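You operate a simulated robot arm through the tools that you are given. There is no shell and no other tool. Be economical: measure what you need, move in short steps, check, and stop when the job is done.

Carry out the task below with a simulated robot arm. There is one attempt and no reset: what you move stays moved.

JOB
Bolt the plug organizer down, open it and stand the black plug on the teal mat.
Fine: the blue bolt is closed before the lid goes up; leave the lid and both latches open.
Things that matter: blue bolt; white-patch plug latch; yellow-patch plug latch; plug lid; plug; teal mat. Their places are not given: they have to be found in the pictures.

Only the result counts: the job must be done as asked and must still hold three seconds after the hand-in. Knocking over, shifting, dropping, spilling or breaking anything else fails it. Lids that push on must go on centred and level and be pressed home; caps that screw on are set level and turned clockwise until they are tight.

ROBOT AND FRAMES
A 7-joint arm with a two-finger parallel gripper, fixed in place. Base frame: the origin is at the foot of the arm, x ahead of it, y to its left, z up; the work surface is at about z = 0.869. Readings come in m, rad, newtons and seconds.
With the tool pointing down near the work surface it reaches from about 0.42 to 0.9 m from the base axis. Its first joint turns from -2.007 to 2.007 rad. Payload 3.91 kg.
Tool frame: the origin (TCP) lies between the finger pads and is the grasp point; the fingertips stand 0.03 m ahead of it; z points along the fingers, y is the line along which they close. Largest opening 0.11 m; finger width 0.02, thickness 0.01; the body of the gripper, 0.048 by 0.112 m, starts 0.055 m behind the TCP.
Orientation is told as [roll, pitch, yaw] about the base's x, y, z axes, in that order, counted from this pose: with the fingers straight down and closing along the base's y, the tool's x points along the base's -x, its y along +y and its z along -z.

CONTROLS
- The arm moves only by the tool play_rows. Its argument "motion" is one flat list of numbers, 7 for each row, row after row: the shift along the tool's x, y, z in m, then the turn, a rotation vector about the tool's x, y, z in rad, then the closure in counts, from 0 (fully open) to 255 (shut). In form: [tx, ty, tz, ax, ay, az, hand, tx, ty, tz, ax, ay, az, hand, ...]. A call has 1 to 8 rows; each row is the pose to reach, as a shift and turn from the pose commanded when the call began, along the tool's axes at that moment. Each row takes 0.2 s and may step no farther than 0.05 m and 0.15 rad from the row before; otherwise, or with a gripper value out of range, the whole call is refused. Where a pose cannot be reached the arm comes as near as it can. A force on the tool above 90 N (or 10 N above the force at the start of the call, whichever is more), or a blocked arm, ends the call early, and 0.2 s more pass. The fingers move at their own pace (about 0.153 m/s each) and stop on an object; they squeeze with about 28 N. The grip force told is the motor's: it shows also when the fingers shut on nothing. Time passes only in rows, and 0.2 s behind the last, so rows that repeat a pose let the fingers close. It gives the time, the measured TCP pose, the force on the tool (base axes), the opening and the grip force at its end, in the units of the frame above (readings bear some noise).
- Cameras (640 x 400 px; columns grow to the right, rows downward): "scene" is fixed at [0.2196, 0.65, 1.4638]; the picture's right is [-0.86, -0.51, 0.00], its down [-0.24, 0.40, -0.88] and it looks along [0.45, -0.76, -0.47] (base axes); focal length 332 px, centre (320, 200). "wrist" rides on the gripper at [0.072, 0.017, -0.103] in the tool frame; the picture's right is [-0.23, 0.97, 0.00], its down [-0.76, -0.18, -0.62] and it looks along [-0.61, -0.14, 0.78] (tool axes); focal length 222 px, centre (320, 200).
- get_image(camera): a new picture of that camera. No time passes.
- raise_lower(by): slides the trunk up (or, below 0, down) by that many m; the arm rides with it, the base frame stays. It gives what a move gives, with no picture.
- pixel_to_xyz(camera, pixels): for up to 12 pixels [column, row] of the newest picture of that camera ("zoom" is the newest enlarged one), the place [x, y, z] in the base frame of the surface seen there, good to about 0.002 m. No time passes.
- enlarge(camera, box): a new picture of the part [left, top, right, bottom] of that camera's present view, enlarged. No time passes.
- close_job(): hands the job in; it is judged then, once.

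Keep the steps short. Do not move on a guess: measure, check each grasp and each placing, and mend mistakes. In all there are 80 turns and 38 pictures (those below and enlarged ones count). Leave the gripper open and the arm clear of the work at the hand-in unless told otherwise, and finish with a single line.

The tools are called after "Call:" by a JSON object that holds its "op" and its "data". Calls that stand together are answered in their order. play_rows: Moves the arm, as the interface text tells. Its arguments: {"type":"object","properties":{"motion":{"type":"array"}},"required":["motion"]} The other tools are called the same way: raise_lower (by) slides the trunk up or down; get_image (camera) takes a picture; pixel_to_xyz (camera, pixels) gives the place of the surface under pixels of a picture; enlarge (camera, box) takes an enlarged picture of a part of a camera's view; close_job () hands the job in.

At the start:

```text
t: 0.0
ee_pos: [0.4859, -0.4564, 1.2292]
ee_rot: [0.0, 0.0, 0.002]
wrist_force: [0.6, -0.2, -0.7]
gripper_width: 0.1103
grasp_force: 0.1
trunk travel left (down, up): [-0.875, 0.115]
```

scene: 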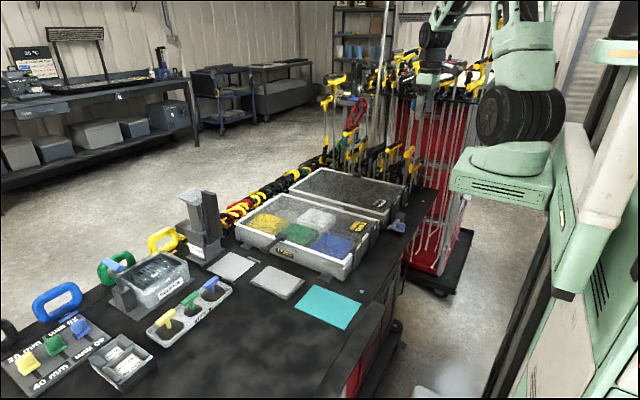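
wrist: 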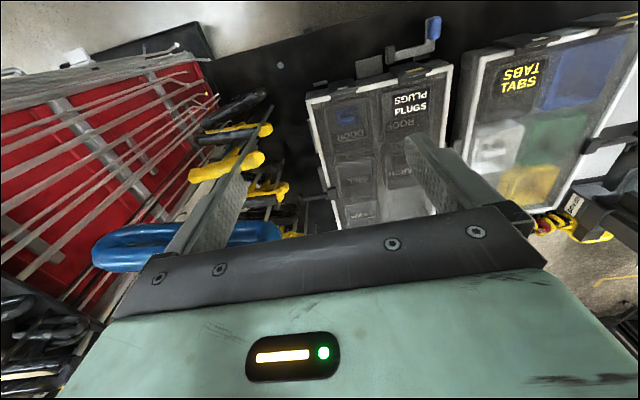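

The wrist picture shows a "PLUGS" box with a blue bolt near (430,30). I'll enlarge both views of it.

Call:
{"op": "enlarge", "data": {"camera": "scene", "box": [220, 140, 440, 280]}}

Call:
{"op": "enlarge", "data": {"camera": "wrist", "box": [280, 0, 480, 240]}}

Call:
{"op": "pixel_to_xyz", "data": {"camera": "wrist", "pixels": [[433, 28], [425, 48], [392, 55], [370, 65], [310, 95], [447, 68], [345, 225], [410, 100], [345, 117], [260, 60]]}}

Call:
{"op": "pixel_to_xyz", "data": {"camera": "scene", "pixels": [[397, 227], [388, 212], [407, 186], [319, 167], [290, 188], [328, 306], [304, 285], [362, 303], [345, 329], [293, 308]]}}

```text
2.86 times, centred on (330, 210) of scene
```

zoom: 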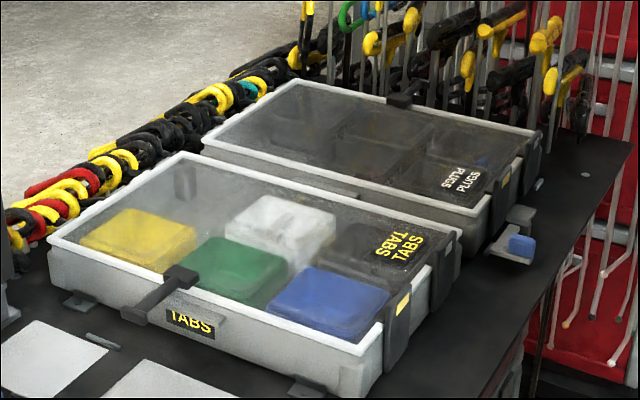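

```text
1.67 times, centred on (380, 120) of wrist
```

zoom: 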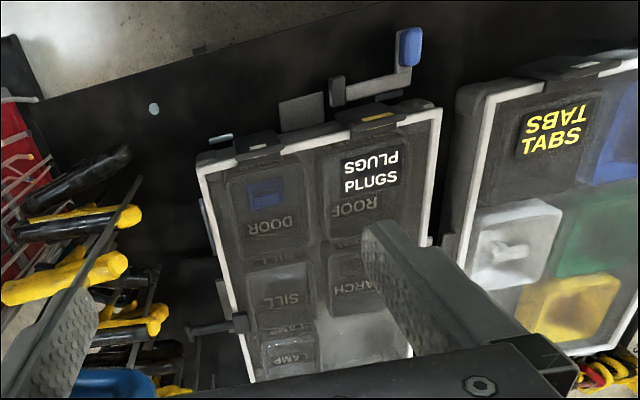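

```text
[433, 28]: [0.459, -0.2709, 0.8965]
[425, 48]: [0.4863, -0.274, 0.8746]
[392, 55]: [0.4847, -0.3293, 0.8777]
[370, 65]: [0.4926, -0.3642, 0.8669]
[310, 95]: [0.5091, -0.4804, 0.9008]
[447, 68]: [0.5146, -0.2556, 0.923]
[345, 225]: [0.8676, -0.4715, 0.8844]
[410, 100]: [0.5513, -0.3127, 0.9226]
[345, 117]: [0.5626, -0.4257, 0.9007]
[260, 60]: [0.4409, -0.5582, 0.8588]
```

```text
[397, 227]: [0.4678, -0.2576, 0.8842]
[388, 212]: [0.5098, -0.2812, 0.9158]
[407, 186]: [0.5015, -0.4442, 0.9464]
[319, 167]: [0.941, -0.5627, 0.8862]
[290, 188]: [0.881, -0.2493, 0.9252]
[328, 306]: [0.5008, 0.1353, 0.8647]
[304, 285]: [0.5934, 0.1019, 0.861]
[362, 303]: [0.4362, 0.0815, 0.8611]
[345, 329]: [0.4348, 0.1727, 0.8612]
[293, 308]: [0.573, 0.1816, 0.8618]
```

I can see the bolt knob at about (0.459,-0.271,0.897) and latches on the near (low x) side. Next I'll move above and near them for a close look.

Call:
{"op": "play_rows", "data": {"motion": [0.01, 0.03, 0.03, 0, 0, 0, 0, 0.02, 0.06, 0.06, 0, 0, 0, 0, 0.03, 0.09, 0.09, 0, 0, 0, 0, 0.03, 0.11, 0.11, 0, 0, 0, 0]}}

Call:
{"op": "get_image", "data": {"camera": "wrist"}}

```text
t: 1.0
ee_pos: [0.4526, -0.3483, 1.1182]
ee_rot: [0.0, 0.0, 0.0]
wrist_force: [0.0, 1.0, -0.6]
gripper_width: 0.1102
grasp_force: 0.0
trunk travel left (down, up): [-0.875, 0.115]
```

```text
33 pictures are left
```

wrist: 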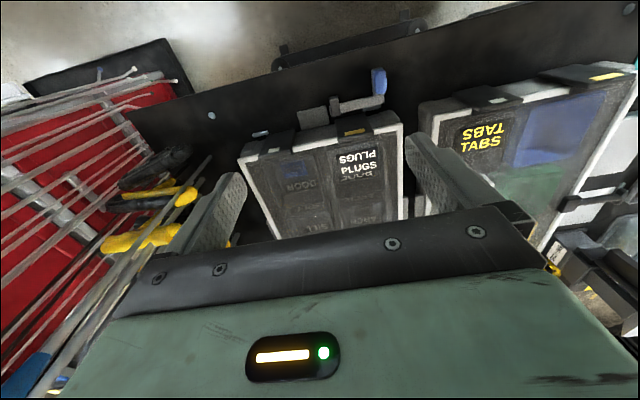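

Call:
{"op": "enlarge", "data": {"camera": "wrist", "box": [230, 60, 410, 172]}}

Call:
{"op": "pixel_to_xyz", "data": {"camera": "wrist", "pixels": [[378, 73], [381, 90], [378, 99], [345, 107], [335, 103], [333, 113], [312, 117], [261, 133], [355, 131], [276, 150], [246, 157], [398, 124]]}}

```text
3.56 times, centred on (320, 116) of wrist
```

zoom: 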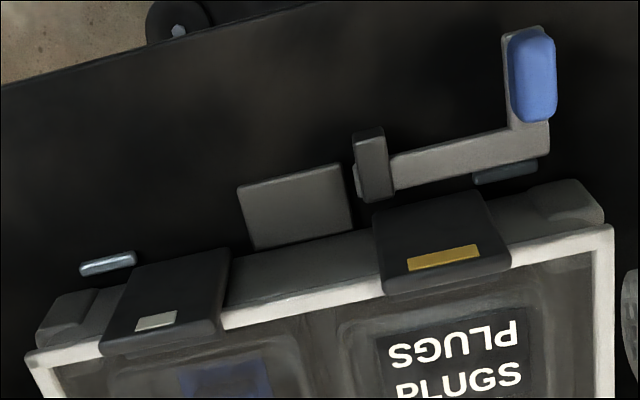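

```text
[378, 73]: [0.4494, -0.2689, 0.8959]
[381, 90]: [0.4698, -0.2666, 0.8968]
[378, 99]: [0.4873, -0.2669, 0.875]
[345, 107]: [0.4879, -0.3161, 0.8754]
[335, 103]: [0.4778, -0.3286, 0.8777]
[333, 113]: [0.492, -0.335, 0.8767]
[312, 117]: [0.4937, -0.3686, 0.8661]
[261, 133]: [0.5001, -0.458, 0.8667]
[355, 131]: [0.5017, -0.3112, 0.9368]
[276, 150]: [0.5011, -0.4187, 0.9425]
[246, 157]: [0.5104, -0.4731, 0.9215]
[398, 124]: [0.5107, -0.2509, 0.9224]
```

Call:
{"op": "enlarge", "data": {"camera": "scene", "box": [370, 175, 434, 245]}}

Call:
{"op": "pixel_to_xyz", "data": {"camera": "scene", "pixels": [[398, 227], [393, 233], [402, 229], [399, 216], [388, 224], [390, 214], [391, 206], [405, 192], [408, 200], [411, 207]]}}

```text
5.71 times, centred on (402, 210) of scene
```

zoom: 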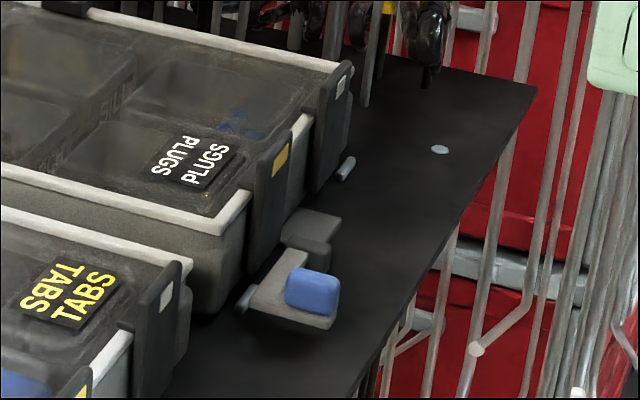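

```text
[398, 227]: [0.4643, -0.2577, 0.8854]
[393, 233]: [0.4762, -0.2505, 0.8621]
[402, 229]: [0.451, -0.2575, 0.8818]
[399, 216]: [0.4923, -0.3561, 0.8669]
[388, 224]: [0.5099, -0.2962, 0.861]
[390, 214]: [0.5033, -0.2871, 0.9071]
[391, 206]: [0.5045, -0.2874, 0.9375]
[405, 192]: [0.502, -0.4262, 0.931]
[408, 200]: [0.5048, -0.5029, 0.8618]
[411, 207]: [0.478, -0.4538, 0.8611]
```

The bolt is a slide running along y: the bar passes a guide at y≈-0.33 and points toward a plate at y≈-0.37. The knob is centred at about (0.459,-0.268,0.89). I'll go above the knob with the fingers half open.

Call:
{"op": "play_rows", "data": {"motion": [-0.002, 0.027, 0.04, 0, 0, 0, 120, -0.004, 0.054, 0.08, 0, 0, 0, 120, -0.006, 0.08, 0.12, 0, 0, 0, 120, -0.006, 0.08, 0.15, 0, 0, 0, 120]}}

Call:
{"op": "get_image", "data": {"camera": "wrist"}}

```text
t: 2.0
ee_pos: [0.4596, -0.2668, 0.9686]
ee_rot: [-0.001, -0.003, 0.0]
wrist_force: [-0.1, 0.6, 0.8]
gripper_width: 0.0583
grasp_force: 0.2
trunk travel left (down, up): [-0.875, 0.115]
```

```text
30 pictures are left
```

wrist: 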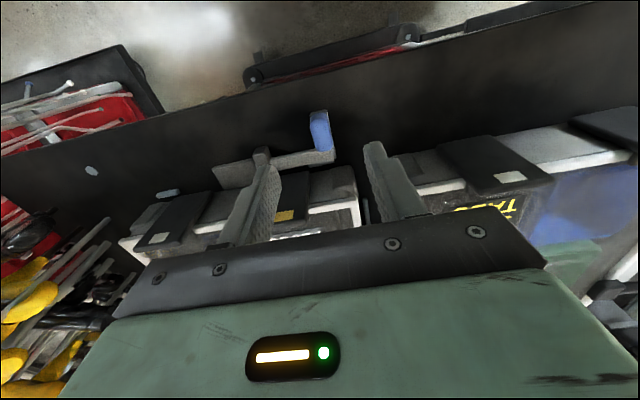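

The knob lies between the fingers in y. I'll descend to TCP z 0.912 and close on it.

Call:
{"op": "play_rows", "data": {"motion": [0, 0, 0.03, 0, 0, 0, 120, 0, 0, 0.056, 0, 0, 0, 120, 0, 0, 0.056, 0, 0, 0, 255, 0, 0, 0.056, 0, 0, 0, 255]}}

Call:
{"op": "get_image", "data": {"camera": "wrist"}}

```text
t: 3.0
ee_pos: [0.4613, -0.2665, 0.9131]
ee_rot: [-0.001, -0.001, 0.001]
wrist_force: [0.1, 2.4, -6.0]
gripper_width: 0.015
grasp_force: 45.2
trunk travel left (down, up): [-0.875, 0.115]
```

```text
29 pictures are left
```

wrist: 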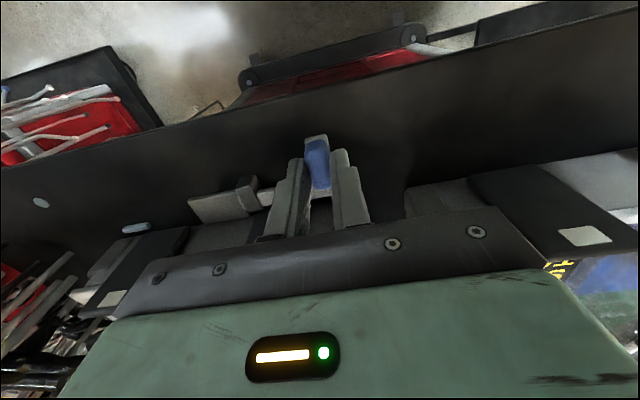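

The knob is held (15 mm opening, 45 N). I'll slide it toward -y in small steps.

Call:
{"op": "play_rows", "data": {"motion": [0, -0.008, 0, 0, 0, 0, 255, 0, -0.016, 0, 0, 0, 0, 255, 0, -0.024, 0, 0, 0, 0, 255]}}

```text
t: 3.8
ee_pos: [0.459, -0.2914, 0.914]
ee_rot: [0.0, 0.001, 0.003]
wrist_force: [-1.3, 1.0, -22.7]
gripper_width: 0.0149
grasp_force: 44.9
trunk travel left (down, up): [-0.875, 0.115]
```

It slides freely: y moved 25 mm with little y force. I'll continue.

Call:
{"op": "play_rows", "data": {"motion": [0, -0.006, 0, 0, 0, 0, 255, 0, -0.012, 0, 0, 0, 0, 255, 0, -0.018, 0, 0, 0, 0, 255]}}

Call:
{"op": "get_image", "data": {"camera": "wrist"}}

```text
t: 4.6
ee_pos: [0.4606, -0.3104, 0.9139]
ee_rot: [0.0, 0.002, 0.0]
wrist_force: [-3.8, -1.8, -23.3]
gripper_width: 0.015
grasp_force: 45.6
trunk travel left (down, up): [-0.875, 0.115]
```

```text
28 pictures are left
```

wrist: 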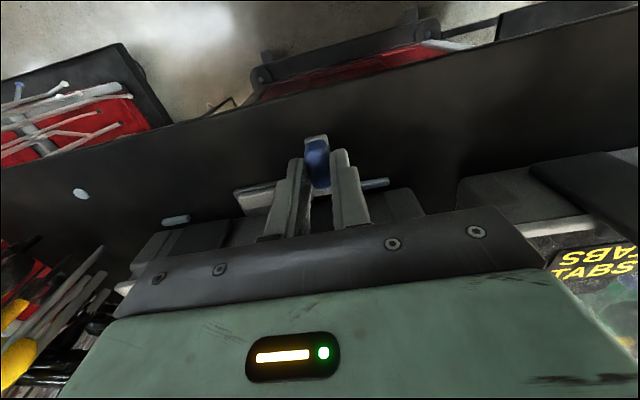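

No end stop felt yet. I'll push in finer steps.

Call:
{"op": "play_rows", "data": {"motion": [0, -0.004, 0, 0, 0, 0, 255, 0, -0.008, 0, 0, 0, 0, 255, 0, -0.012, 0, 0, 0, 0, 255]}}

```text
t: 5.4
ee_pos: [0.4608, -0.3159, 0.9139]
ee_rot: [0.008, 0.004, 0.008]
wrist_force: [-1.5, 37.2, -16.0]
gripper_width: 0.0151
grasp_force: 45.1
trunk travel left (down, up): [-0.875, 0.115]
```

An end stop shows at y≈-0.316 (37 N). I'll release, rise, and look.

Call:
{"op": "play_rows", "data": {"motion": [0, -0.002, 0, 0, 0, 0, 255, 0, 0.01, 0, 0, 0, 0, 150, 0, 0.01, -0.03, 0, 0, 0, 120, 0, 0.01, -0.07, 0, 0, 0, 120, 0, 0, -0.11, 0, 0, 0, 120, 0, -0.02, -0.15, 0, 0, 0, 120]}}

Call:
{"op": "enlarge", "data": {"camera": "wrist", "box": [180, 70, 480, 250]}}

```text
t: 6.8
ee_pos: [0.4621, -0.3413, 1.0625]
ee_rot: [0.001, 0.0, 0.002]
wrist_force: [0.8, -0.3, 0.5]
gripper_width: 0.0582
grasp_force: 0.1
trunk travel left (down, up): [-0.875, 0.115]
```

```text
2.13 times, centred on (330, 160) of wrist
```

zoom: 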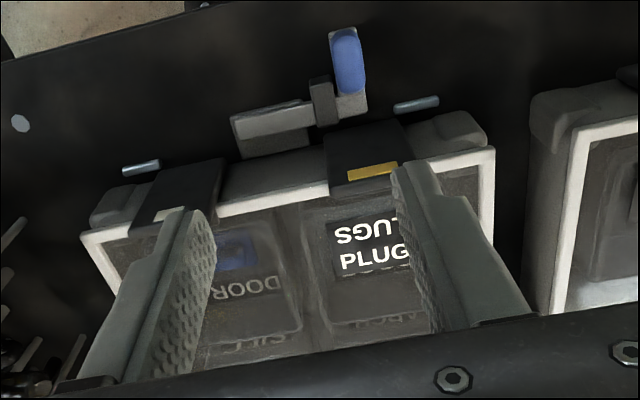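

Call:
{"op": "pixel_to_xyz", "data": {"camera": "zoom", "pixels": [[345, 40], [350, 85], [322, 85], [235, 125], [270, 118], [375, 172], [405, 165], [345, 180], [165, 215], [375, 140], [180, 185], [418, 104]]}}

```text
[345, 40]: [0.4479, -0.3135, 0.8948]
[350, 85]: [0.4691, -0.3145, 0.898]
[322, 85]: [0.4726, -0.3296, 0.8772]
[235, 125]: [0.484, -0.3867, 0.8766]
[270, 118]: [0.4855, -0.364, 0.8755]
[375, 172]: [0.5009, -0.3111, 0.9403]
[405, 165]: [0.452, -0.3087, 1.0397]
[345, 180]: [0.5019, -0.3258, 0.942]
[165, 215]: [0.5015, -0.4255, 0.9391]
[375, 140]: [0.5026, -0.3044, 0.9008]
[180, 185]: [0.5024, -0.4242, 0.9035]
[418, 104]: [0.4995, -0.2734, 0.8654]
```

The knob sits near y≈-0.314 with the arm at the guide. Opening might have dragged it back a little, so I'll press it home again from +y with closed fingers.

Call:
{"op": "play_rows", "data": {"motion": [0.002, 0.045, 0.01, 0, 0, 0, 255, 0.002, 0.062, 0.055, 0, 0, 0, 255, 0.002, 0.062, 0.1, 0, 0, 0, 255, 0.002, 0.062, 0.149, 0, 0, 0, 255, 0.002, 0.052, 0.149, 0, 0, 0, 255, 0.002, 0.045, 0.149, 0, 0, 0, 255]}}

Call:
{"op": "play_rows", "data": {"motion": [0, -0.003, 0, 0, 0, 0, 255, 0, -0.006, 0, 0, 0, 0, 255, 0, -0.009, 0, 0, 0, 0, 255]}}

```text
t: 8.2
ee_pos: [0.4599, -0.2961, 0.9146]
ee_rot: [-0.002, 0.0, 0.003]
wrist_force: [-0.1, -0.1, -0.5]
gripper_width: 0.0
grasp_force: 28.3
trunk travel left (down, up): [-0.875, 0.115]
```

```text
t: 9.0
ee_pos: [0.4585, -0.3, 0.9131]
ee_rot: [0.006, 0.004, 0.008]
wrist_force: [3.3, 42.4, -0.7]
gripper_width: 0.0
grasp_force: 28.3
trunk travel left (down, up): [-0.875, 0.115]
```

The bolt holds firm at the stop (42 N). Next I'll rise and tilt the tool so the camera sees the latch faces more square-on.

Call:
{"op": "play_rows", "data": {"motion": [0, 0.012, -0.02, 0, 0, 0, 255, 0, 0.012, -0.06, 0, 0, 0, 255, 0.01, 0, -0.1, 0, -0.1, 0, 200, 0.02, -0.02, -0.1, 0, -0.24, 0, 120, 0.03, -0.04, -0.1, 0, -0.38, 0, 60, 0.04, -0.05, -0.1, 0, -0.52, 0, 0, 0.04, -0.06, -0.1, 0, -0.6, 0, 0]}}

Call:
{"op": "get_image", "data": {"camera": "wrist"}}

```text
t: 10.6
ee_pos: [0.4191, -0.3656, 1.0134]
ee_rot: [-0.002, -0.601, 0.002]
wrist_force: [0.5, 0.0, -0.3]
gripper_width: 0.1097
grasp_force: 0.0
out of reach, approached as far as the arm can: row 5, 6
trunk travel left (down, up): [-0.875, 0.115]
```

```text
26 pictures are left
```

wrist: 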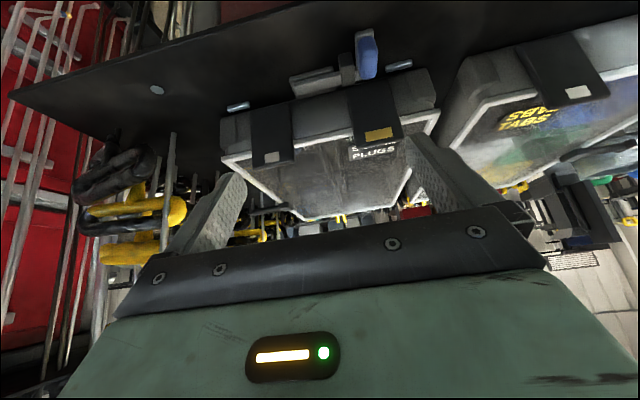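

Call:
{"op": "enlarge", "data": {"camera": "wrist", "box": [210, 20, 450, 180]}}

Call:
{"op": "pixel_to_xyz", "data": {"camera": "wrist", "pixels": [[272, 157], [260, 165], [293, 160], [278, 110], [379, 134], [372, 142], [402, 136], [370, 90], [236, 105], [396, 65], [330, 128], [330, 105]]}}

```text
2.50 times, centred on (330, 100) of wrist
```

zoom: 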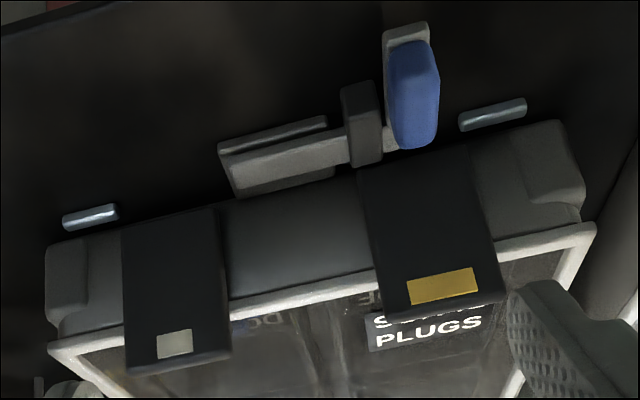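

```text
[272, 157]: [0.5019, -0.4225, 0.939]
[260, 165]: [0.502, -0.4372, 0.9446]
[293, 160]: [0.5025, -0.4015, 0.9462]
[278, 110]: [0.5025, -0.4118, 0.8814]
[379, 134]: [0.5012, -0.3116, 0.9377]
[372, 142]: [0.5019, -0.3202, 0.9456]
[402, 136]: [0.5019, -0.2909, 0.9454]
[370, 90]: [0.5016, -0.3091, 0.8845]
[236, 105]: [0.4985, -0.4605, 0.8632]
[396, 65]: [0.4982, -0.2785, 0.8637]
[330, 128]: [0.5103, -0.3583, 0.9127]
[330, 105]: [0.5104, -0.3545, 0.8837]
```

Both latches are plates with outer face at x≈0.502 and tops at z≈0.946, about 2 cm above the lid rim (0.923). White is centred at y≈-0.419 and yellow at y≈-0.307; they seem hinged at the bottom. I'll come upright behind the white latch, over the lid, with closed fingers to hook it outward.

Call:
{"op": "play_rows", "data": {"motion": [-0.022, -0.011, 0.011, 0, 0.12, 0, 255, -0.044, -0.021, 0.022, 0, 0.24, 0, 255, -0.066, -0.032, 0.033, 0, 0.36, 0, 255, -0.088, -0.043, 0.044, 0, 0.48, 0, 255, -0.109, -0.053, 0.054, 0, 0.6, 0, 255]}}

Call:
{"op": "get_image", "data": {"camera": "wrist"}}

```text
t: 11.8
ee_pos: [0.5394, -0.4177, 1.0316]
ee_rot: [0.0, 0.0, 0.001]
wrist_force: [-0.3, 0.2, -0.1]
gripper_width: 0.0
grasp_force: 27.5
trunk travel left (down, up): [-0.875, 0.115]
```

```text
24 pictures are left
```

wrist: 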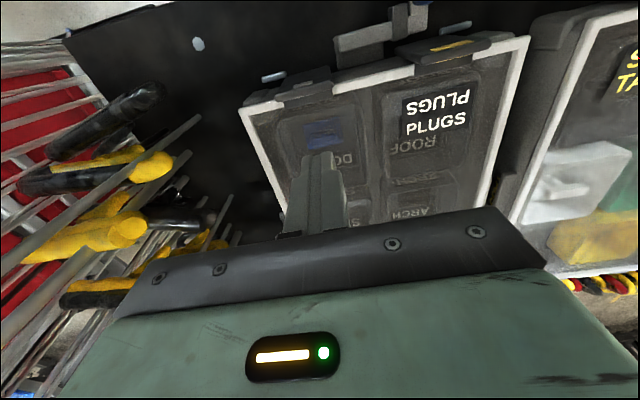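

Call:
{"op": "enlarge", "data": {"camera": "wrist", "box": [235, 20, 475, 170]}}

Call:
{"op": "pixel_to_xyz", "data": {"camera": "wrist", "pixels": [[303, 83], [303, 92], [325, 87], [290, 97], [370, 79], [440, 45], [440, 55], [465, 42], [405, 130]]}}

```text
2.67 times, centred on (355, 95) of wrist
```

zoom: 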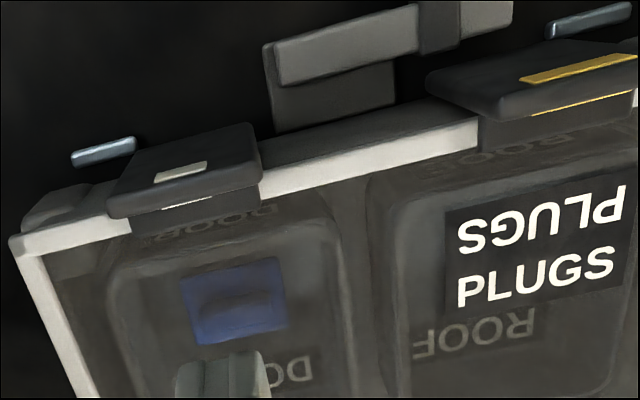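

```text
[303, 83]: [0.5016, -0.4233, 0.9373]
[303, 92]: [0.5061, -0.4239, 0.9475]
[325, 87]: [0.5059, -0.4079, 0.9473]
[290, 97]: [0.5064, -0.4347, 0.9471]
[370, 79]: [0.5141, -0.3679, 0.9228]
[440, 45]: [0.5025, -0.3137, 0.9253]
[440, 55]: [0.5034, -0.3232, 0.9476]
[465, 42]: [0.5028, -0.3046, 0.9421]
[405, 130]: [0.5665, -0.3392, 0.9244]
```

The latch is about 8 mm thick, and its reflection shows in the clear lid at z≈0.924. I'll lower the closed fingers to tip z≈0.931 behind it, then push toward -x.

Call:
{"op": "play_rows", "data": {"motion": [0, -0.002, 0.04, 0, 0, 0, 255, 0, -0.002, 0.07, 0, 0, 0, 255, 0.01, -0.002, 0.07, 0, 0, 0, 255, 0.02, -0.002, 0.07, 0, 0, 0, 255, 0.025, -0.002, 0.07, 0, 0, 0, 255]}}

```text
t: 13.0
ee_pos: [0.5141, -0.4199, 0.9609]
ee_rot: [0.0, -0.001, 0.001]
wrist_force: [1.8, 0.8, -0.7]
gripper_width: 0.0001
grasp_force: 28.2
trunk travel left (down, up): [-0.875, 0.115]
```

Contact is light (1.8 N) and the latch is yielding. I'll keep pulling out along an arc.

Call:
{"op": "play_rows", "data": {"motion": [0.012, 0, 0.001, 0, 0, 0, 255, 0.024, 0, 0.004, 0, 0, 0, 255, 0.036, 0, 0.009, 0, 0, 0, 255, 0.046, 0, 0.014, 0, 0, 0, 255]}}

Call:
{"op": "get_image", "data": {"camera": "wrist"}}

```text
t: 14.1
ee_pos: [0.4758, -0.42, 0.9543]
ee_rot: [-0.014, -0.022, 0.006]
wrist_force: [0.0, 16.2, 67.0]
gripper_width: 0.0
grasp_force: 28.2
trunk travel left (down, up): [-0.875, 0.115]
stopped in row 4: the force on the tool passed its limit (the readings are from after the stop); the commanded pose is now the measured one
```

```text
22 pictures are left
```

wrist: 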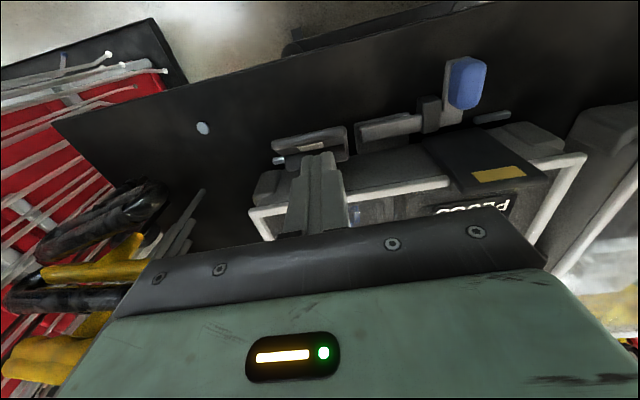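

A vertical force of 67 N: the tip is pressing on the tilted latch. I'll lift straight up and look at it.

Call:
{"op": "play_rows", "data": {"motion": [-0.004, 0, -0.02, 0, 0, 0, 255, -0.004, 0, -0.06, 0, 0, 0, 255, -0.004, 0, -0.1, 0, 0, 0, 255]}}

Call:
{"op": "enlarge", "data": {"camera": "wrist", "box": [220, 60, 520, 240]}}

Call:
{"op": "pixel_to_xyz", "data": {"camera": "zoom", "pixels": [[150, 100], [100, 150], [200, 120], [120, 110], [200, 90], [150, 130], [150, 160], [120, 170]]}}

```text
t: 14.9
ee_pos: [0.4765, -0.4218, 1.0525]
ee_rot: [-0.009, -0.015, 0.003]
wrist_force: [0.1, 0.2, 0.9]
gripper_width: 0.0002
grasp_force: 27.7
trunk travel left (down, up): [-0.875, 0.115]
```

```text
2.13 times, centred on (370, 150) of wrist
```

zoom: 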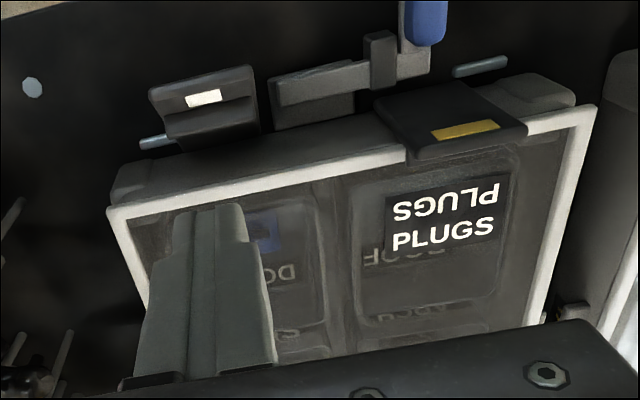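

```text
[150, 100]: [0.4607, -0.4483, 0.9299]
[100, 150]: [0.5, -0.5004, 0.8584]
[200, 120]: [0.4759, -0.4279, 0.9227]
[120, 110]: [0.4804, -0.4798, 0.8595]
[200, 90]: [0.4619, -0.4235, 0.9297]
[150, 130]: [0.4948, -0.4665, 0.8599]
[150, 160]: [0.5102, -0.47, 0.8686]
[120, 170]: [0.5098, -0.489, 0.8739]
```

The white latch is leaning out about 35° and staying there. I'll push a bit more from behind, lightly, to see whether this is its stop.

Call:
{"op": "play_rows", "data": {"motion": [-0.0195, 0.002, 0.03, 0, 0.015, 0, 255, -0.0195, 0.002, 0.07, 0, 0.015, 0, 255, -0.0195, 0.002, 0.104, 0, 0.015, 0, 255]}}

Call:
{"op": "play_rows", "data": {"motion": [0.005, 0, 0, 0, 0, 0, 255, 0.01, 0, 0, 0, 0, 0, 255, 0.015, 0, 0, 0, 0, 0, 255]}}

```text
t: 15.7
ee_pos: [0.4974, -0.4193, 0.9474]
ee_rot: [-0.009, -0.001, 0.002]
wrist_force: [-0.5, 0.1, -0.3]
gripper_width: 0.0
grasp_force: 27.6
trunk travel left (down, up): [-0.875, 0.115]
```

```text
t: 16.5
ee_pos: [0.4868, -0.4193, 0.9473]
ee_rot: [-0.008, -0.003, 0.006]
wrist_force: [11.2, 3.2, -0.1]
gripper_width: 0.0
grasp_force: 28.2
trunk travel left (down, up): [-0.875, 0.115]
```

Call:
{"op": "play_rows", "data": {"motion": [0.004, 0, 0, 0, 0, 0, 255, 0.008, 0, 0, 0, 0, 0, 255]}}

```text
t: 17.1
ee_pos: [0.4841, -0.4203, 0.9476]
ee_rot: [-0.012, -0.013, 0.01]
wrist_force: [45.8, 1.3, -13.5]
gripper_width: 0.0
grasp_force: 27.7
trunk travel left (down, up): [-0.875, 0.115]
```

45 N: that is its stop, so the white latch is open. Next I'll back off, rise, and go behind the yellow latch.

Call:
{"op": "play_rows", "data": {"motion": [-0.012, 0, 0, 0, 0, 0, 255, -0.013, 0, -0.04, 0, 0, 0, 255, -0.03, 0.03, -0.07, 0, 0.012, 0, 255, -0.055, 0.07, -0.07, 0, 0.012, 0, 255, -0.06, 0.113, -0.06, 0, 0.012, 0, 255, -0.06, 0.113, -0.013, 0, 0.012, 0, 255]}}

```text
t: 18.5
ee_pos: [0.5341, -0.3059, 0.9595]
ee_rot: [-0.009, 0.011, 0.004]
wrist_force: [-0.8, -0.3, 0.2]
gripper_width: 0.0
grasp_force: 28.2
trunk travel left (down, up): [-0.875, 0.115]
```

I'm behind the yellow latch at y -0.306, tip z≈0.93. Next I'll pull toward -x.

Call:
{"op": "play_rows", "data": {"motion": [0.012, 0, 0, 0, 0, 0, 255, 0.024, 0, 0, 0, 0, 0, 255, 0.034, 0, 0.0, 0, 0, 0, 255, 0.042, 0, 0.0, 0, 0, 0, 255]}}

Call:
{"op": "play_rows", "data": {"motion": [0.005, 0, 0.001, 0, 0, 0, 255, 0.01, 0, 0.002, 0, 0, 0, 255]}}

```text
t: 19.5
ee_pos: [0.493, -0.3075, 0.9593]
ee_rot: [-0.009, 0.011, 0.003]
wrist_force: [-0.2, -0.5, 0.2]
gripper_width: 0.0001
grasp_force: 28.3
trunk travel left (down, up): [-0.875, 0.115]
```

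```text
t: 20.1
ee_pos: [0.483, -0.3072, 0.9583]
ee_rot: [-0.007, 0.01, 0.003]
wrist_force: [0.0, 0.2, 0.6]
gripper_width: 0.0
grasp_force: 28.2
trunk travel left (down, up): [-0.875, 0.115]
```

Almost no force. I'll lift, re-enter lower behind the latch, and look.

Call:
{"op": "play_rows", "data": {"motion": [-0.002, 0, -0.04, 0, 0, 0, 255, -0.015, 0, -0.08, 0, 0, 0, 255, -0.02, -0.03, -0.1, 0, 0, 0, 255]}}

Call:
{"op": "enlarge", "data": {"camera": "wrist", "box": [220, 30, 520, 218]}}

```text
t: 20.9
ee_pos: [0.5065, -0.3349, 1.0593]
ee_rot: [-0.01, 0.01, 0.005]
wrist_force: [0.4, -0.6, -0.9]
gripper_width: 0.0
grasp_force: 28.3
trunk travel left (down, up): [-0.875, 0.115]
```

```text
2.13 times, centred on (370, 124) of wrist
```

zoom: 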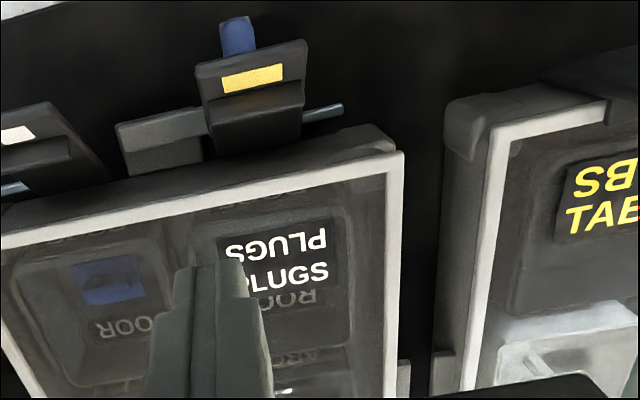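

The yellow latch leans out. I'll measure both patches.

Call:
{"op": "pixel_to_xyz", "data": {"camera": "zoom", "pixels": [[250, 78], [20, 133], [290, 85], [65, 150], [300, 45], [205, 70], [285, 245], [395, 160], [395, 250], [5, 215]]}}

Call:
{"op": "enlarge", "data": {"camera": "scene", "box": [280, 150, 430, 250]}}

```text
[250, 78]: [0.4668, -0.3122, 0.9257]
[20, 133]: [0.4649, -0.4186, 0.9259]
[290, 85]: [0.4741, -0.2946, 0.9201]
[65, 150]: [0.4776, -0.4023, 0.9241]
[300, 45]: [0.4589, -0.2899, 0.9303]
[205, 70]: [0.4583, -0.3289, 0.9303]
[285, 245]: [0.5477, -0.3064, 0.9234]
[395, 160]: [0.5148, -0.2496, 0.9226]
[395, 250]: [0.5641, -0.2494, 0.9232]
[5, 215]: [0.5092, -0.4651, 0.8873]
```

```text
4.00 times, centred on (355, 200) of scene
```

zoom: 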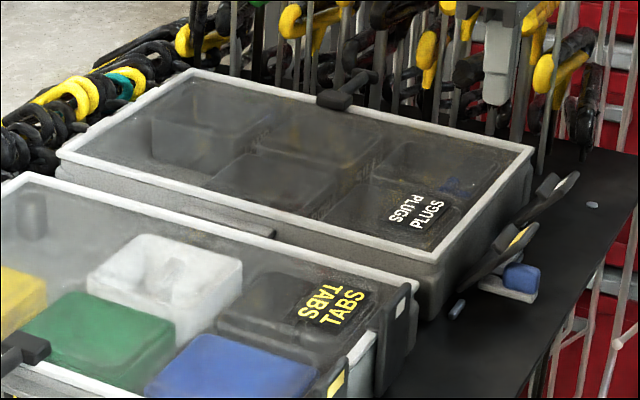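

Both latches lie open equally. The lid's handle is a T-tab on the far (-y) edge at zoom (345,90), and a hinge part shows on the +y side near (250,228). I'll measure them.

Call:
{"op": "pixel_to_xyz", "data": {"camera": "zoom", "pixels": [[335, 98], [352, 88], [370, 75], [365, 72], [325, 92], [300, 105], [532, 150], [190, 73], [60, 155], [432, 255], [250, 228], [490, 60]]}}

```text
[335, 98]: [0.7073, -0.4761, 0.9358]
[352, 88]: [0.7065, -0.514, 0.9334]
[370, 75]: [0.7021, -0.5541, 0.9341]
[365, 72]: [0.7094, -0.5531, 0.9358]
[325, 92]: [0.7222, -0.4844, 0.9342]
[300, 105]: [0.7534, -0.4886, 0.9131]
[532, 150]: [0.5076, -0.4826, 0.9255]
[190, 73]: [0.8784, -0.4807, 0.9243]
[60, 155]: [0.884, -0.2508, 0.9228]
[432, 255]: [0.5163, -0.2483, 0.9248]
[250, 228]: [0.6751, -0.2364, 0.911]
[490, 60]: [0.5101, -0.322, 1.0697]
```

The handle is a T: its stem runs from y -0.49 to -0.555 at x≈0.705, z≈0.934. I'll move up and over for a look, checking clearance to the clamp rack.

Call:
{"op": "play_rows", "data": {"motion": [-0.02, -0.02, -0.03, 0, -0.01, 0, 255, -0.05, -0.045, -0.06, 0, -0.01, 0, 200, -0.08, -0.07, -0.09, 0, -0.01, 0, 120, -0.11, -0.1, -0.09, 0, -0.01, 0, 120, -0.14, -0.13, -0.09, 0, -0.01, 0, 120]}}

Call:
{"op": "get_image", "data": {"camera": "wrist"}}

```text
t: 22.1
ee_pos: [0.6458, -0.4635, 1.1481]
ee_rot: [-0.009, 0.002, 0.005]
wrist_force: [0.2, 0.1, -0.4]
gripper_width: 0.0582
grasp_force: 0.1
trunk travel left (down, up): [-0.875, 0.115]
```

```text
18 pictures are left
```

wrist: 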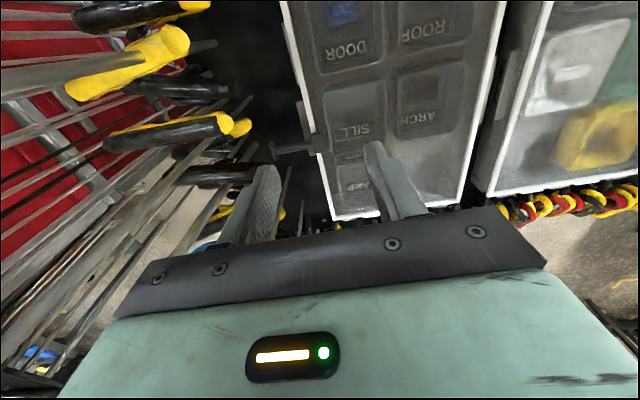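

Call:
{"op": "pixel_to_xyz", "data": {"camera": "wrist", "pixels": [[272, 155], [292, 148], [318, 141], [302, 110], [240, 125], [175, 40], [255, 150], [185, 90], [200, 10], [225, 210], [305, 225], [345, 15]]}}

Call:
{"op": "enlarge", "data": {"camera": "wrist", "box": [200, 60, 440, 230]}}

```text
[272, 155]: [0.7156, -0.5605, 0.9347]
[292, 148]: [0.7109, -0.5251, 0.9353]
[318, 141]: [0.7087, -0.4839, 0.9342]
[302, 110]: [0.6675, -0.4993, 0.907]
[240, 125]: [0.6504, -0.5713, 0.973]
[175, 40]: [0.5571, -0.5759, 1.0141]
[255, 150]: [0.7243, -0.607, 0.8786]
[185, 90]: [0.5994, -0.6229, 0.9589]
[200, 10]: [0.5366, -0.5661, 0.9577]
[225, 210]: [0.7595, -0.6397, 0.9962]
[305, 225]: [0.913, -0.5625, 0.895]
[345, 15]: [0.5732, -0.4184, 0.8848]
```

```text
2.35 times, centred on (320, 145) of wrist
```

zoom: 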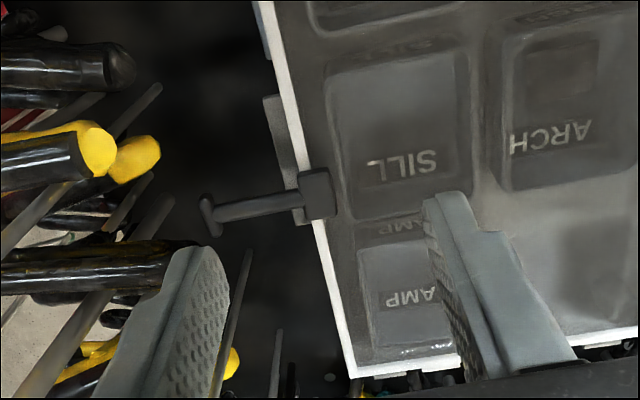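

The handle stem is at x≈0.709, y -0.49…-0.56, z 0.934. Before yawing 90° to pinch it along x, I'll check how high the clamps near y<-0.57 stand.

Call:
{"op": "pixel_to_xyz", "data": {"camera": "scene", "pixels": [[383, 60], [387, 15], [335, 85], [330, 100], [350, 120], [405, 60], [425, 55], [395, 150], [360, 105], [380, 130], [340, 150], [375, 90]]}}

```text
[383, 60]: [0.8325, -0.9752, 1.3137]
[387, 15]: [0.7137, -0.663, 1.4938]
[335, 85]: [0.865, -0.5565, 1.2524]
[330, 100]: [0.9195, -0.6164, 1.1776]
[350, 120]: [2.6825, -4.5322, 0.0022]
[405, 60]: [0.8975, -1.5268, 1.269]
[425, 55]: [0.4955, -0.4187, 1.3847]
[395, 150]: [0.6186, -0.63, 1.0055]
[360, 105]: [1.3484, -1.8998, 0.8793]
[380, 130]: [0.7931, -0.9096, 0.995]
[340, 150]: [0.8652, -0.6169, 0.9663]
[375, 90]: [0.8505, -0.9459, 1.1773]
```

A tall rod stands at (0.714,-0.663) and a clamp at (0.865,-0.557). There's room at y≈-0.515. I'll rotate the tool with the camera turning toward +y, staying high.

Call:
{"op": "play_rows", "data": {"motion": [0, 0, 0, 0, 0, 0.14, 120, -0.01, 0, 0, 0, 0, 0.28, 120, -0.02, 0, 0, 0, 0, 0.42, 120, -0.03, -0.005, 0, 0, 0, 0.56, 120, -0.04, -0.015, 0.01, 0, 0, 0.7, 120, -0.05, -0.025, 0.02, 0, 0, 0.84, 120, -0.06, -0.035, 0.03, 0, 0, 0.98, 120, -0.062, -0.045, 0.04, 0, 0, 1.12, 120]}}

Call:
{"op": "play_rows", "data": {"motion": [0, 0, 0.01, 0, 0, 0.15, 120, 0, 0, 0.02, 0, 0, 0.3, 120, 0, 0, 0.04, 0, 0, 0.45, 120]}}

Call:
{"op": "get_image", "data": {"camera": "wrist"}}

```text
t: 23.9
ee_pos: [0.7083, -0.5109, 1.1077]
ee_rot: [-0.003, -0.007, -1.12]
wrist_force: [0.0, 0.6, 0.1]
gripper_width: 0.0579
grasp_force: 0.1
trunk travel left (down, up): [-0.875, 0.115]
```

```text
t: 24.7
ee_pos: [0.708, -0.5099, 1.0677]
ee_rot: [0.0, -0.01, -1.57]
wrist_force: [0.6, 0.0, 1.1]
gripper_width: 0.0583
grasp_force: 0.1
trunk travel left (down, up): [-0.875, 0.115]
```

```text
16 pictures are left
```

wrist: 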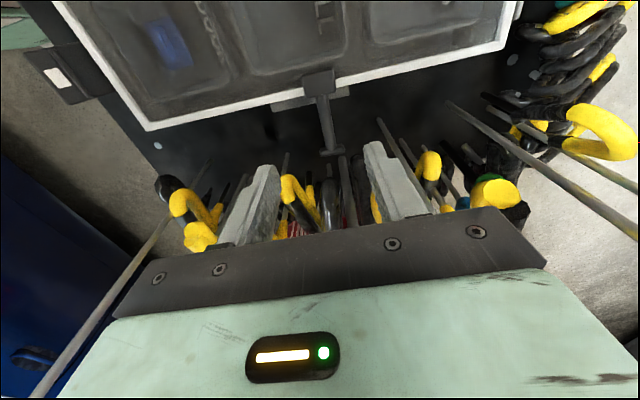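

Call:
{"op": "pixel_to_xyz", "data": {"camera": "wrist", "pixels": [[326, 120], [321, 98], [330, 152], [322, 80], [500, 140], [600, 215], [345, 180], [295, 190], [425, 165], [190, 205], [395, 150], [330, 205]]}}

```text
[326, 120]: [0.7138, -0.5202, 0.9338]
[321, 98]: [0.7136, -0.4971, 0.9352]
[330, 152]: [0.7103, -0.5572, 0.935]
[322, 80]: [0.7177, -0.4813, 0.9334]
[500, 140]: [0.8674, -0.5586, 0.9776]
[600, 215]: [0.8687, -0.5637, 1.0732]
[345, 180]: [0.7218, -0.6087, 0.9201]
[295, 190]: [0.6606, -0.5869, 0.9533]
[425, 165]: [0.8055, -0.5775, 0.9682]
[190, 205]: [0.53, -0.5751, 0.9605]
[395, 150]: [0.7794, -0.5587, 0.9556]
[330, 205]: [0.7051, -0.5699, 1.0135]
```

The stem is at x≈0.711. The nearest clamp parts are at y≈-0.57, so there's clearance. I'll descend around the stem at y≈-0.512.

Call:
{"op": "play_rows", "data": {"motion": [-0.001, 0.003, 0.045, 0, 0.01, 0, 140, -0.002, 0.003, 0.09, 0, 0.01, 0, 140, -0.002, 0.003, 0.135, 0, 0.01, 0, 140, -0.002, 0.003, 0.135, 0, 0.01, 0, 255, -0.002, 0.003, 0.135, 0, 0.01, 0, 255]}}

Call:
{"op": "get_image", "data": {"camera": "wrist"}}

```text
t: 25.9
ee_pos: [0.7108, -0.5149, 0.9393]
ee_rot: [0.006, -0.006, -1.568]
wrist_force: [-6.3, -2.4, 48.5]
gripper_width: 0.0167
grasp_force: 27.8
trunk travel left (down, up): [-0.875, 0.115]
```

```text
15 pictures are left
```

wrist: 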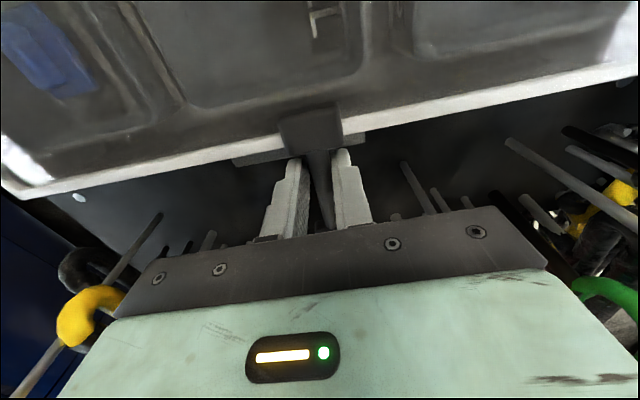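

The stem is pinched (16.7 mm opening). The upward 48 N says the fingertips touch the ledge beneath; lifting relieves that. I'll begin the arc about the +y hinge line (y≈-0.243, z≈0.918), tilting the tool along with the lid.

Call:
{"op": "play_rows", "data": {"motion": [0.0007, 0, -0.0135, 0, -0.05, 0, 255, 0.0028, 0, -0.0268, 0, -0.1, 0, 255, 0.0083, 0, -0.0532, 0, -0.2, 0, 255]}}

Call:
{"op": "get_image", "data": {"camera": "wrist"}}

```text
t: 26.7
ee_pos: [0.7115, -0.504, 0.9851]
ee_rot: [-0.002, -0.197, -1.568]
wrist_force: [6.9, -0.6, -7.3]
gripper_width: 0.013
grasp_force: 27.5
trunk travel left (down, up): [-0.875, 0.115]
```

```text
14 pictures are left
```

wrist: 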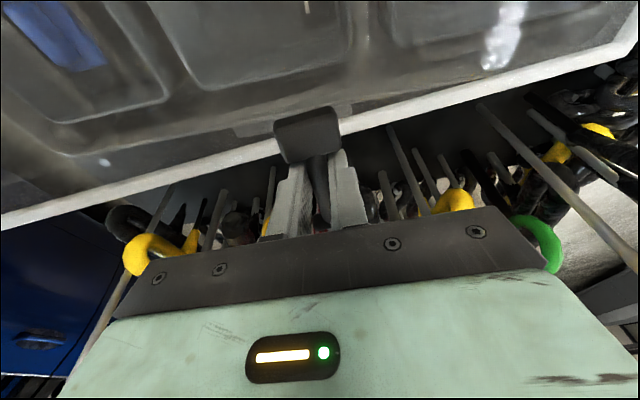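

The lid is rising with the handle. I'll continue the same arc by another 0.4 rad.

Call:
{"op": "play_rows", "data": {"motion": [0.0028, 0, -0.0268, 0, -0.1, 0, 255, 0.0083, 0, -0.0532, 0, -0.2, 0, 255, 0.0164, 0, -0.0788, 0, -0.3, 0, 255, 0.027, 0, -0.1036, 0, -0.4, 0, 255]}}

```text
t: 27.7
ee_pos: [0.7095, -0.4607, 1.0821]
ee_rot: [0.0, -0.599, -1.567]
wrist_force: [0.0, -0.8, 0.3]
gripper_width: 0.0002
grasp_force: 28.2
trunk travel left (down, up): [-0.875, 0.115]
```

The opening is 0, so the stem slipped out. I'll look at where the lid is now.

Call:
{"op": "get_image", "data": {"camera": "wrist"}}

Call:
{"op": "enlarge", "data": {"camera": "scene", "box": [270, 110, 430, 250]}}

```text
13 pictures are left
```

wrist: 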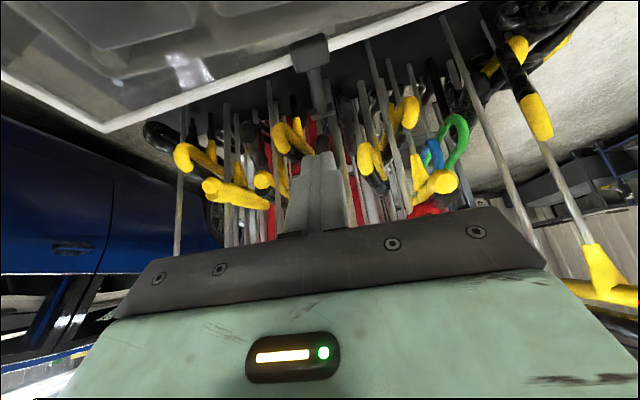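

```text
2.86 times, centred on (350, 180) of scene
```

zoom: 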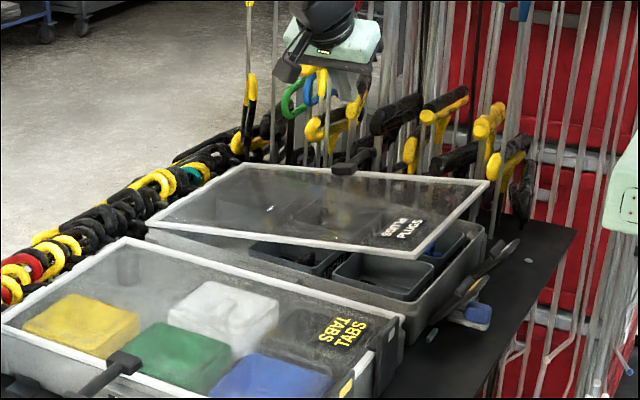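

The lid is actually hinged on the far-x side: its low-x end is up and it stays at that angle. I'll measure the lid.

Call:
{"op": "pixel_to_xyz", "data": {"camera": "zoom", "pixels": [[487, 184], [415, 254], [460, 210], [152, 222], [240, 168], [345, 168], [360, 157], [280, 238], [375, 146], [405, 235]]}}

Call:
{"op": "pixel_to_xyz", "data": {"camera": "wrist", "pixels": [[310, 52], [318, 90], [323, 112], [312, 72]]}}

```text
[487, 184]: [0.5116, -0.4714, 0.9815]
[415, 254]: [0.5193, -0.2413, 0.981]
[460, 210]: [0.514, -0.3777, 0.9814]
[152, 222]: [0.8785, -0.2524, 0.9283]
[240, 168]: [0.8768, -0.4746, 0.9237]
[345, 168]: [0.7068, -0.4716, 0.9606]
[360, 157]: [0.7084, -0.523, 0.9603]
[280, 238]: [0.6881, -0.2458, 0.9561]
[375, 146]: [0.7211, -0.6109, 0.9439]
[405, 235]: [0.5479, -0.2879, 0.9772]
```

```text
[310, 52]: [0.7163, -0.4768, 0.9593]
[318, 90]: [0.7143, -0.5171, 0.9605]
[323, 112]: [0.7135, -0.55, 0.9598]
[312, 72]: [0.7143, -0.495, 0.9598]
```

The hinge line is on the far side (x≈0.883, z≈0.922). The lid is about 9° up and held by friction, with its front edge at x≈0.513, z≈0.981. The better way is to push the front edge up from below, from the robot's side. First I'll untilt and rise clear, then yaw back.

Call:
{"op": "play_rows", "data": {"motion": [0.008, 0, -0.024, 0, 0.15, 0, 255, 0.016, 0, -0.047, 0, 0.3, 0, 255, 0.024, 0, -0.071, 0, 0.45, 0, 255, 0.032, 0, -0.0947, 0, 0.6, 0, 255]}}

Call:
{"op": "play_rows", "data": {"motion": [0, -0.02, 0, 0, 0, -0.14, 255, 0.002, -0.05, 0, 0, 0, -0.28, 255, 0.004, -0.08, 0, 0, 0, -0.42, 255, 0.006, -0.11, 0, 0, 0, -0.56, 255, 0.008, -0.14, 0, 0, 0, -0.7, 255, 0.01, -0.17, 0, 0, 0, -0.84, 255, 0.012, -0.2, 0, 0, 0, -0.98, 255, 0.014, -0.22, 0, 0, 0, -1.12, 255]}}

Call:
{"op": "play_rows", "data": {"motion": [0, 0, 0, 0, 0, -0.15, 255, 0, 0, 0, 0, 0, -0.3, 255, 0, 0, 0, 0, 0, -0.447, 255]}}

```text
t: 28.7
ee_pos: [0.7104, -0.3776, 1.1419]
ee_rot: [0.0, 0.002, -1.566]
wrist_force: [0.1, 0.3, -0.5]
gripper_width: 0.0001
grasp_force: 28.5
trunk travel left (down, up): [-0.875, 0.115]
```

```text
t: 30.5
ee_pos: [0.491, -0.3652, 1.1434]
ee_rot: [0.001, 0.002, -0.444]
wrist_force: [-0.1, -0.5, -0.1]
gripper_width: 0.0
grasp_force: 27.5
trunk travel left (down, up): [-0.875, 0.115]
```

```text
t: 31.3
ee_pos: [0.491, -0.3651, 1.143]
ee_rot: [0.002, 0.0, 0.002]
wrist_force: [1.1, -0.2, 0.3]
gripper_width: 0.0
grasp_force: 28.1
trunk travel left (down, up): [-0.875, 0.115]
```

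Upright at (0.491,-0.365,1.143). Next I'll pitch the fingers forward 0.8 rad, staying high and in front of the lid.

Call:
{"op": "play_rows", "data": {"motion": [0.005, 0, 0, 0, -0.135, 0, 255, 0.01, 0, 0, 0, -0.27, 0, 255, 0.016, 0, 0, 0, -0.4, 0, 255, 0.022, 0, 0.01, 0, -0.535, 0, 255, 0.028, 0, 0.02, 0, -0.67, 0, 255, 0.032, 0, 0.03, 0, -0.8, 0, 255]}}

Call:
{"op": "get_image", "data": {"camera": "wrist"}}

```text
t: 32.7
ee_pos: [0.4645, -0.3827, 1.1154]
ee_rot: [-0.022, -0.733, 0.003]
wrist_force: [0.1, 0.4, -0.2]
gripper_width: 0.0002
grasp_force: 28.0
out of reach, approached as far as the arm can: row 5, 6
trunk travel left (down, up): [-0.875, 0.115]
```

```text
11 pictures are left
```

wrist: 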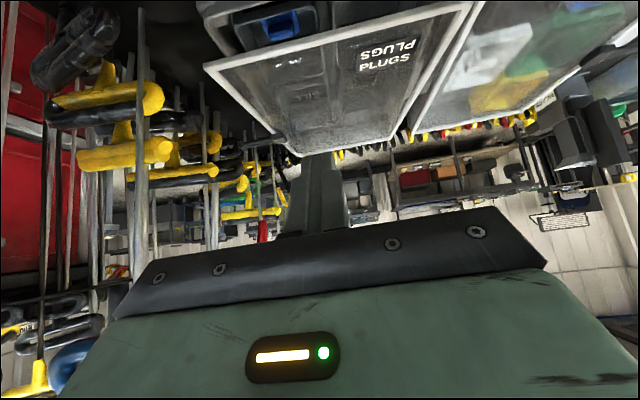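

Pitch reached -0.73, which is enough. I'll descend in front of the lid edge to tip ≈(0.49, 0.957).

Call:
{"op": "play_rows", "data": {"motion": [0.0215, 0.005, 0.026, 0, 0, 0, 255, 0.043, 0.01, 0.052, 0, 0, 0, 255, 0.0645, 0.015, 0.078, 0, 0, 0, 255, 0.0862, 0.02, 0.104, 0, 0, 0, 255]}}

```text
t: 33.7
ee_pos: [0.4694, -0.3646, 0.98]
ee_rot: [-0.023, -0.732, 0.003]
wrist_force: [-0.8, 0.3, -0.2]
gripper_width: 0.0
grasp_force: 27.5
trunk travel left (down, up): [-0.875, 0.115]
```

Call:
{"op": "play_rows", "data": {"motion": [0.0122, 0, 0.0226, 0, 0, 0, 255, -0.0005, 0, 0.034, 0, 0, 0, 255, -0.013, 0, 0.0454, 0, 0, 0, 255]}}

Call:
{"op": "enlarge", "data": {"camera": "scene", "box": [310, 110, 470, 250]}}

```text
t: 34.5
ee_pos: [0.5097, -0.367, 0.9541]
ee_rot: [-0.02, -0.731, 0.003]
wrist_force: [-0.7, -0.8, -2.2]
gripper_width: 0.0
grasp_force: 27.7
trunk travel left (down, up): [-0.875, 0.115]
```

```text
2.86 times, centred on (390, 180) of scene
```

zoom: 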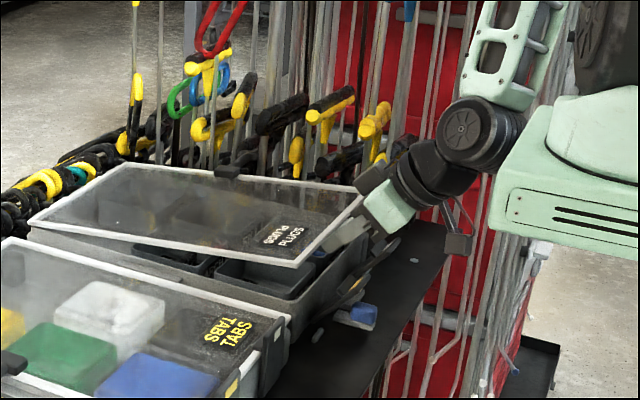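

The fingertip is under the lid's front edge. I'll raise along the edge's arc.

Call:
{"op": "play_rows", "data": {"motion": [-0.023, 0, -0.0197, 0, 0, 0, 255, -0.049, 0, -0.0366, 0, 0, 0, 255, -0.078, 0, -0.0509, 0, 0, 0, 255, -0.1099, 0, -0.0626, 0, 0, 0, 255]}}

```text
t: 35.5
ee_pos: [0.5504, -0.3642, 1.0736]
ee_rot: [-0.02, -0.731, 0.003]
wrist_force: [-1.1, 0.4, 0.1]
gripper_width: 0.0
grasp_force: 27.7
trunk travel left (down, up): [-0.875, 0.115]
```

Call:
{"op": "enlarge", "data": {"camera": "scene", "box": [270, 70, 470, 250]}}

Call:
{"op": "pixel_to_xyz", "data": {"camera": "zoom", "pixels": [[320, 200], [100, 250], [385, 260]]}}

```text
2.22 times, centred on (370, 160) of scene
```

zoom: 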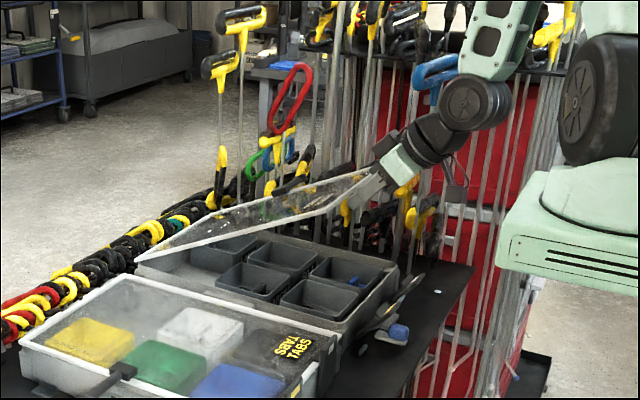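

```text
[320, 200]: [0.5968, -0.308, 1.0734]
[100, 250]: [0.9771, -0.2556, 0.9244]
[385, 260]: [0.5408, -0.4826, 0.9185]
```

The lid rises nicely (about 28°) and trays are visible beneath. I'll continue along the arc to about 57°.

Call:
{"op": "play_rows", "data": {"motion": [-0.0299, 0, -0.0094, 0, 0, 0, 255, -0.06, 0, -0.016, 0, 0, 0, 255, -0.0909, 0, -0.0205, 0, 0, 0, 255, -0.122, 0, -0.0221, 0, 0, 0, 255, -0.1532, 0, -0.021, 0, 0, 0, 255, -0.1838, 0, -0.0177, 0, 0, 0, 255]}}

Call:
{"op": "get_image", "data": {"camera": "scene"}}

```text
t: 36.9
ee_pos: [0.6763, -0.3638, 1.2112]
ee_rot: [-0.021, -0.731, 0.002]
wrist_force: [-1.1, -0.7, -1.8]
gripper_width: 0.0002
grasp_force: 27.5
trunk travel left (down, up): [-0.875, 0.115]
```

```text
8 pictures are left
```

scene: 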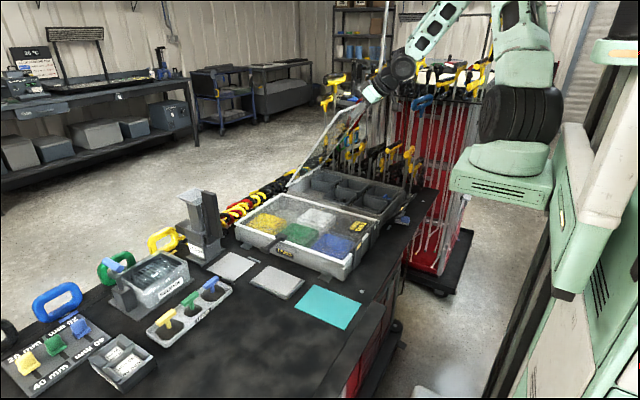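

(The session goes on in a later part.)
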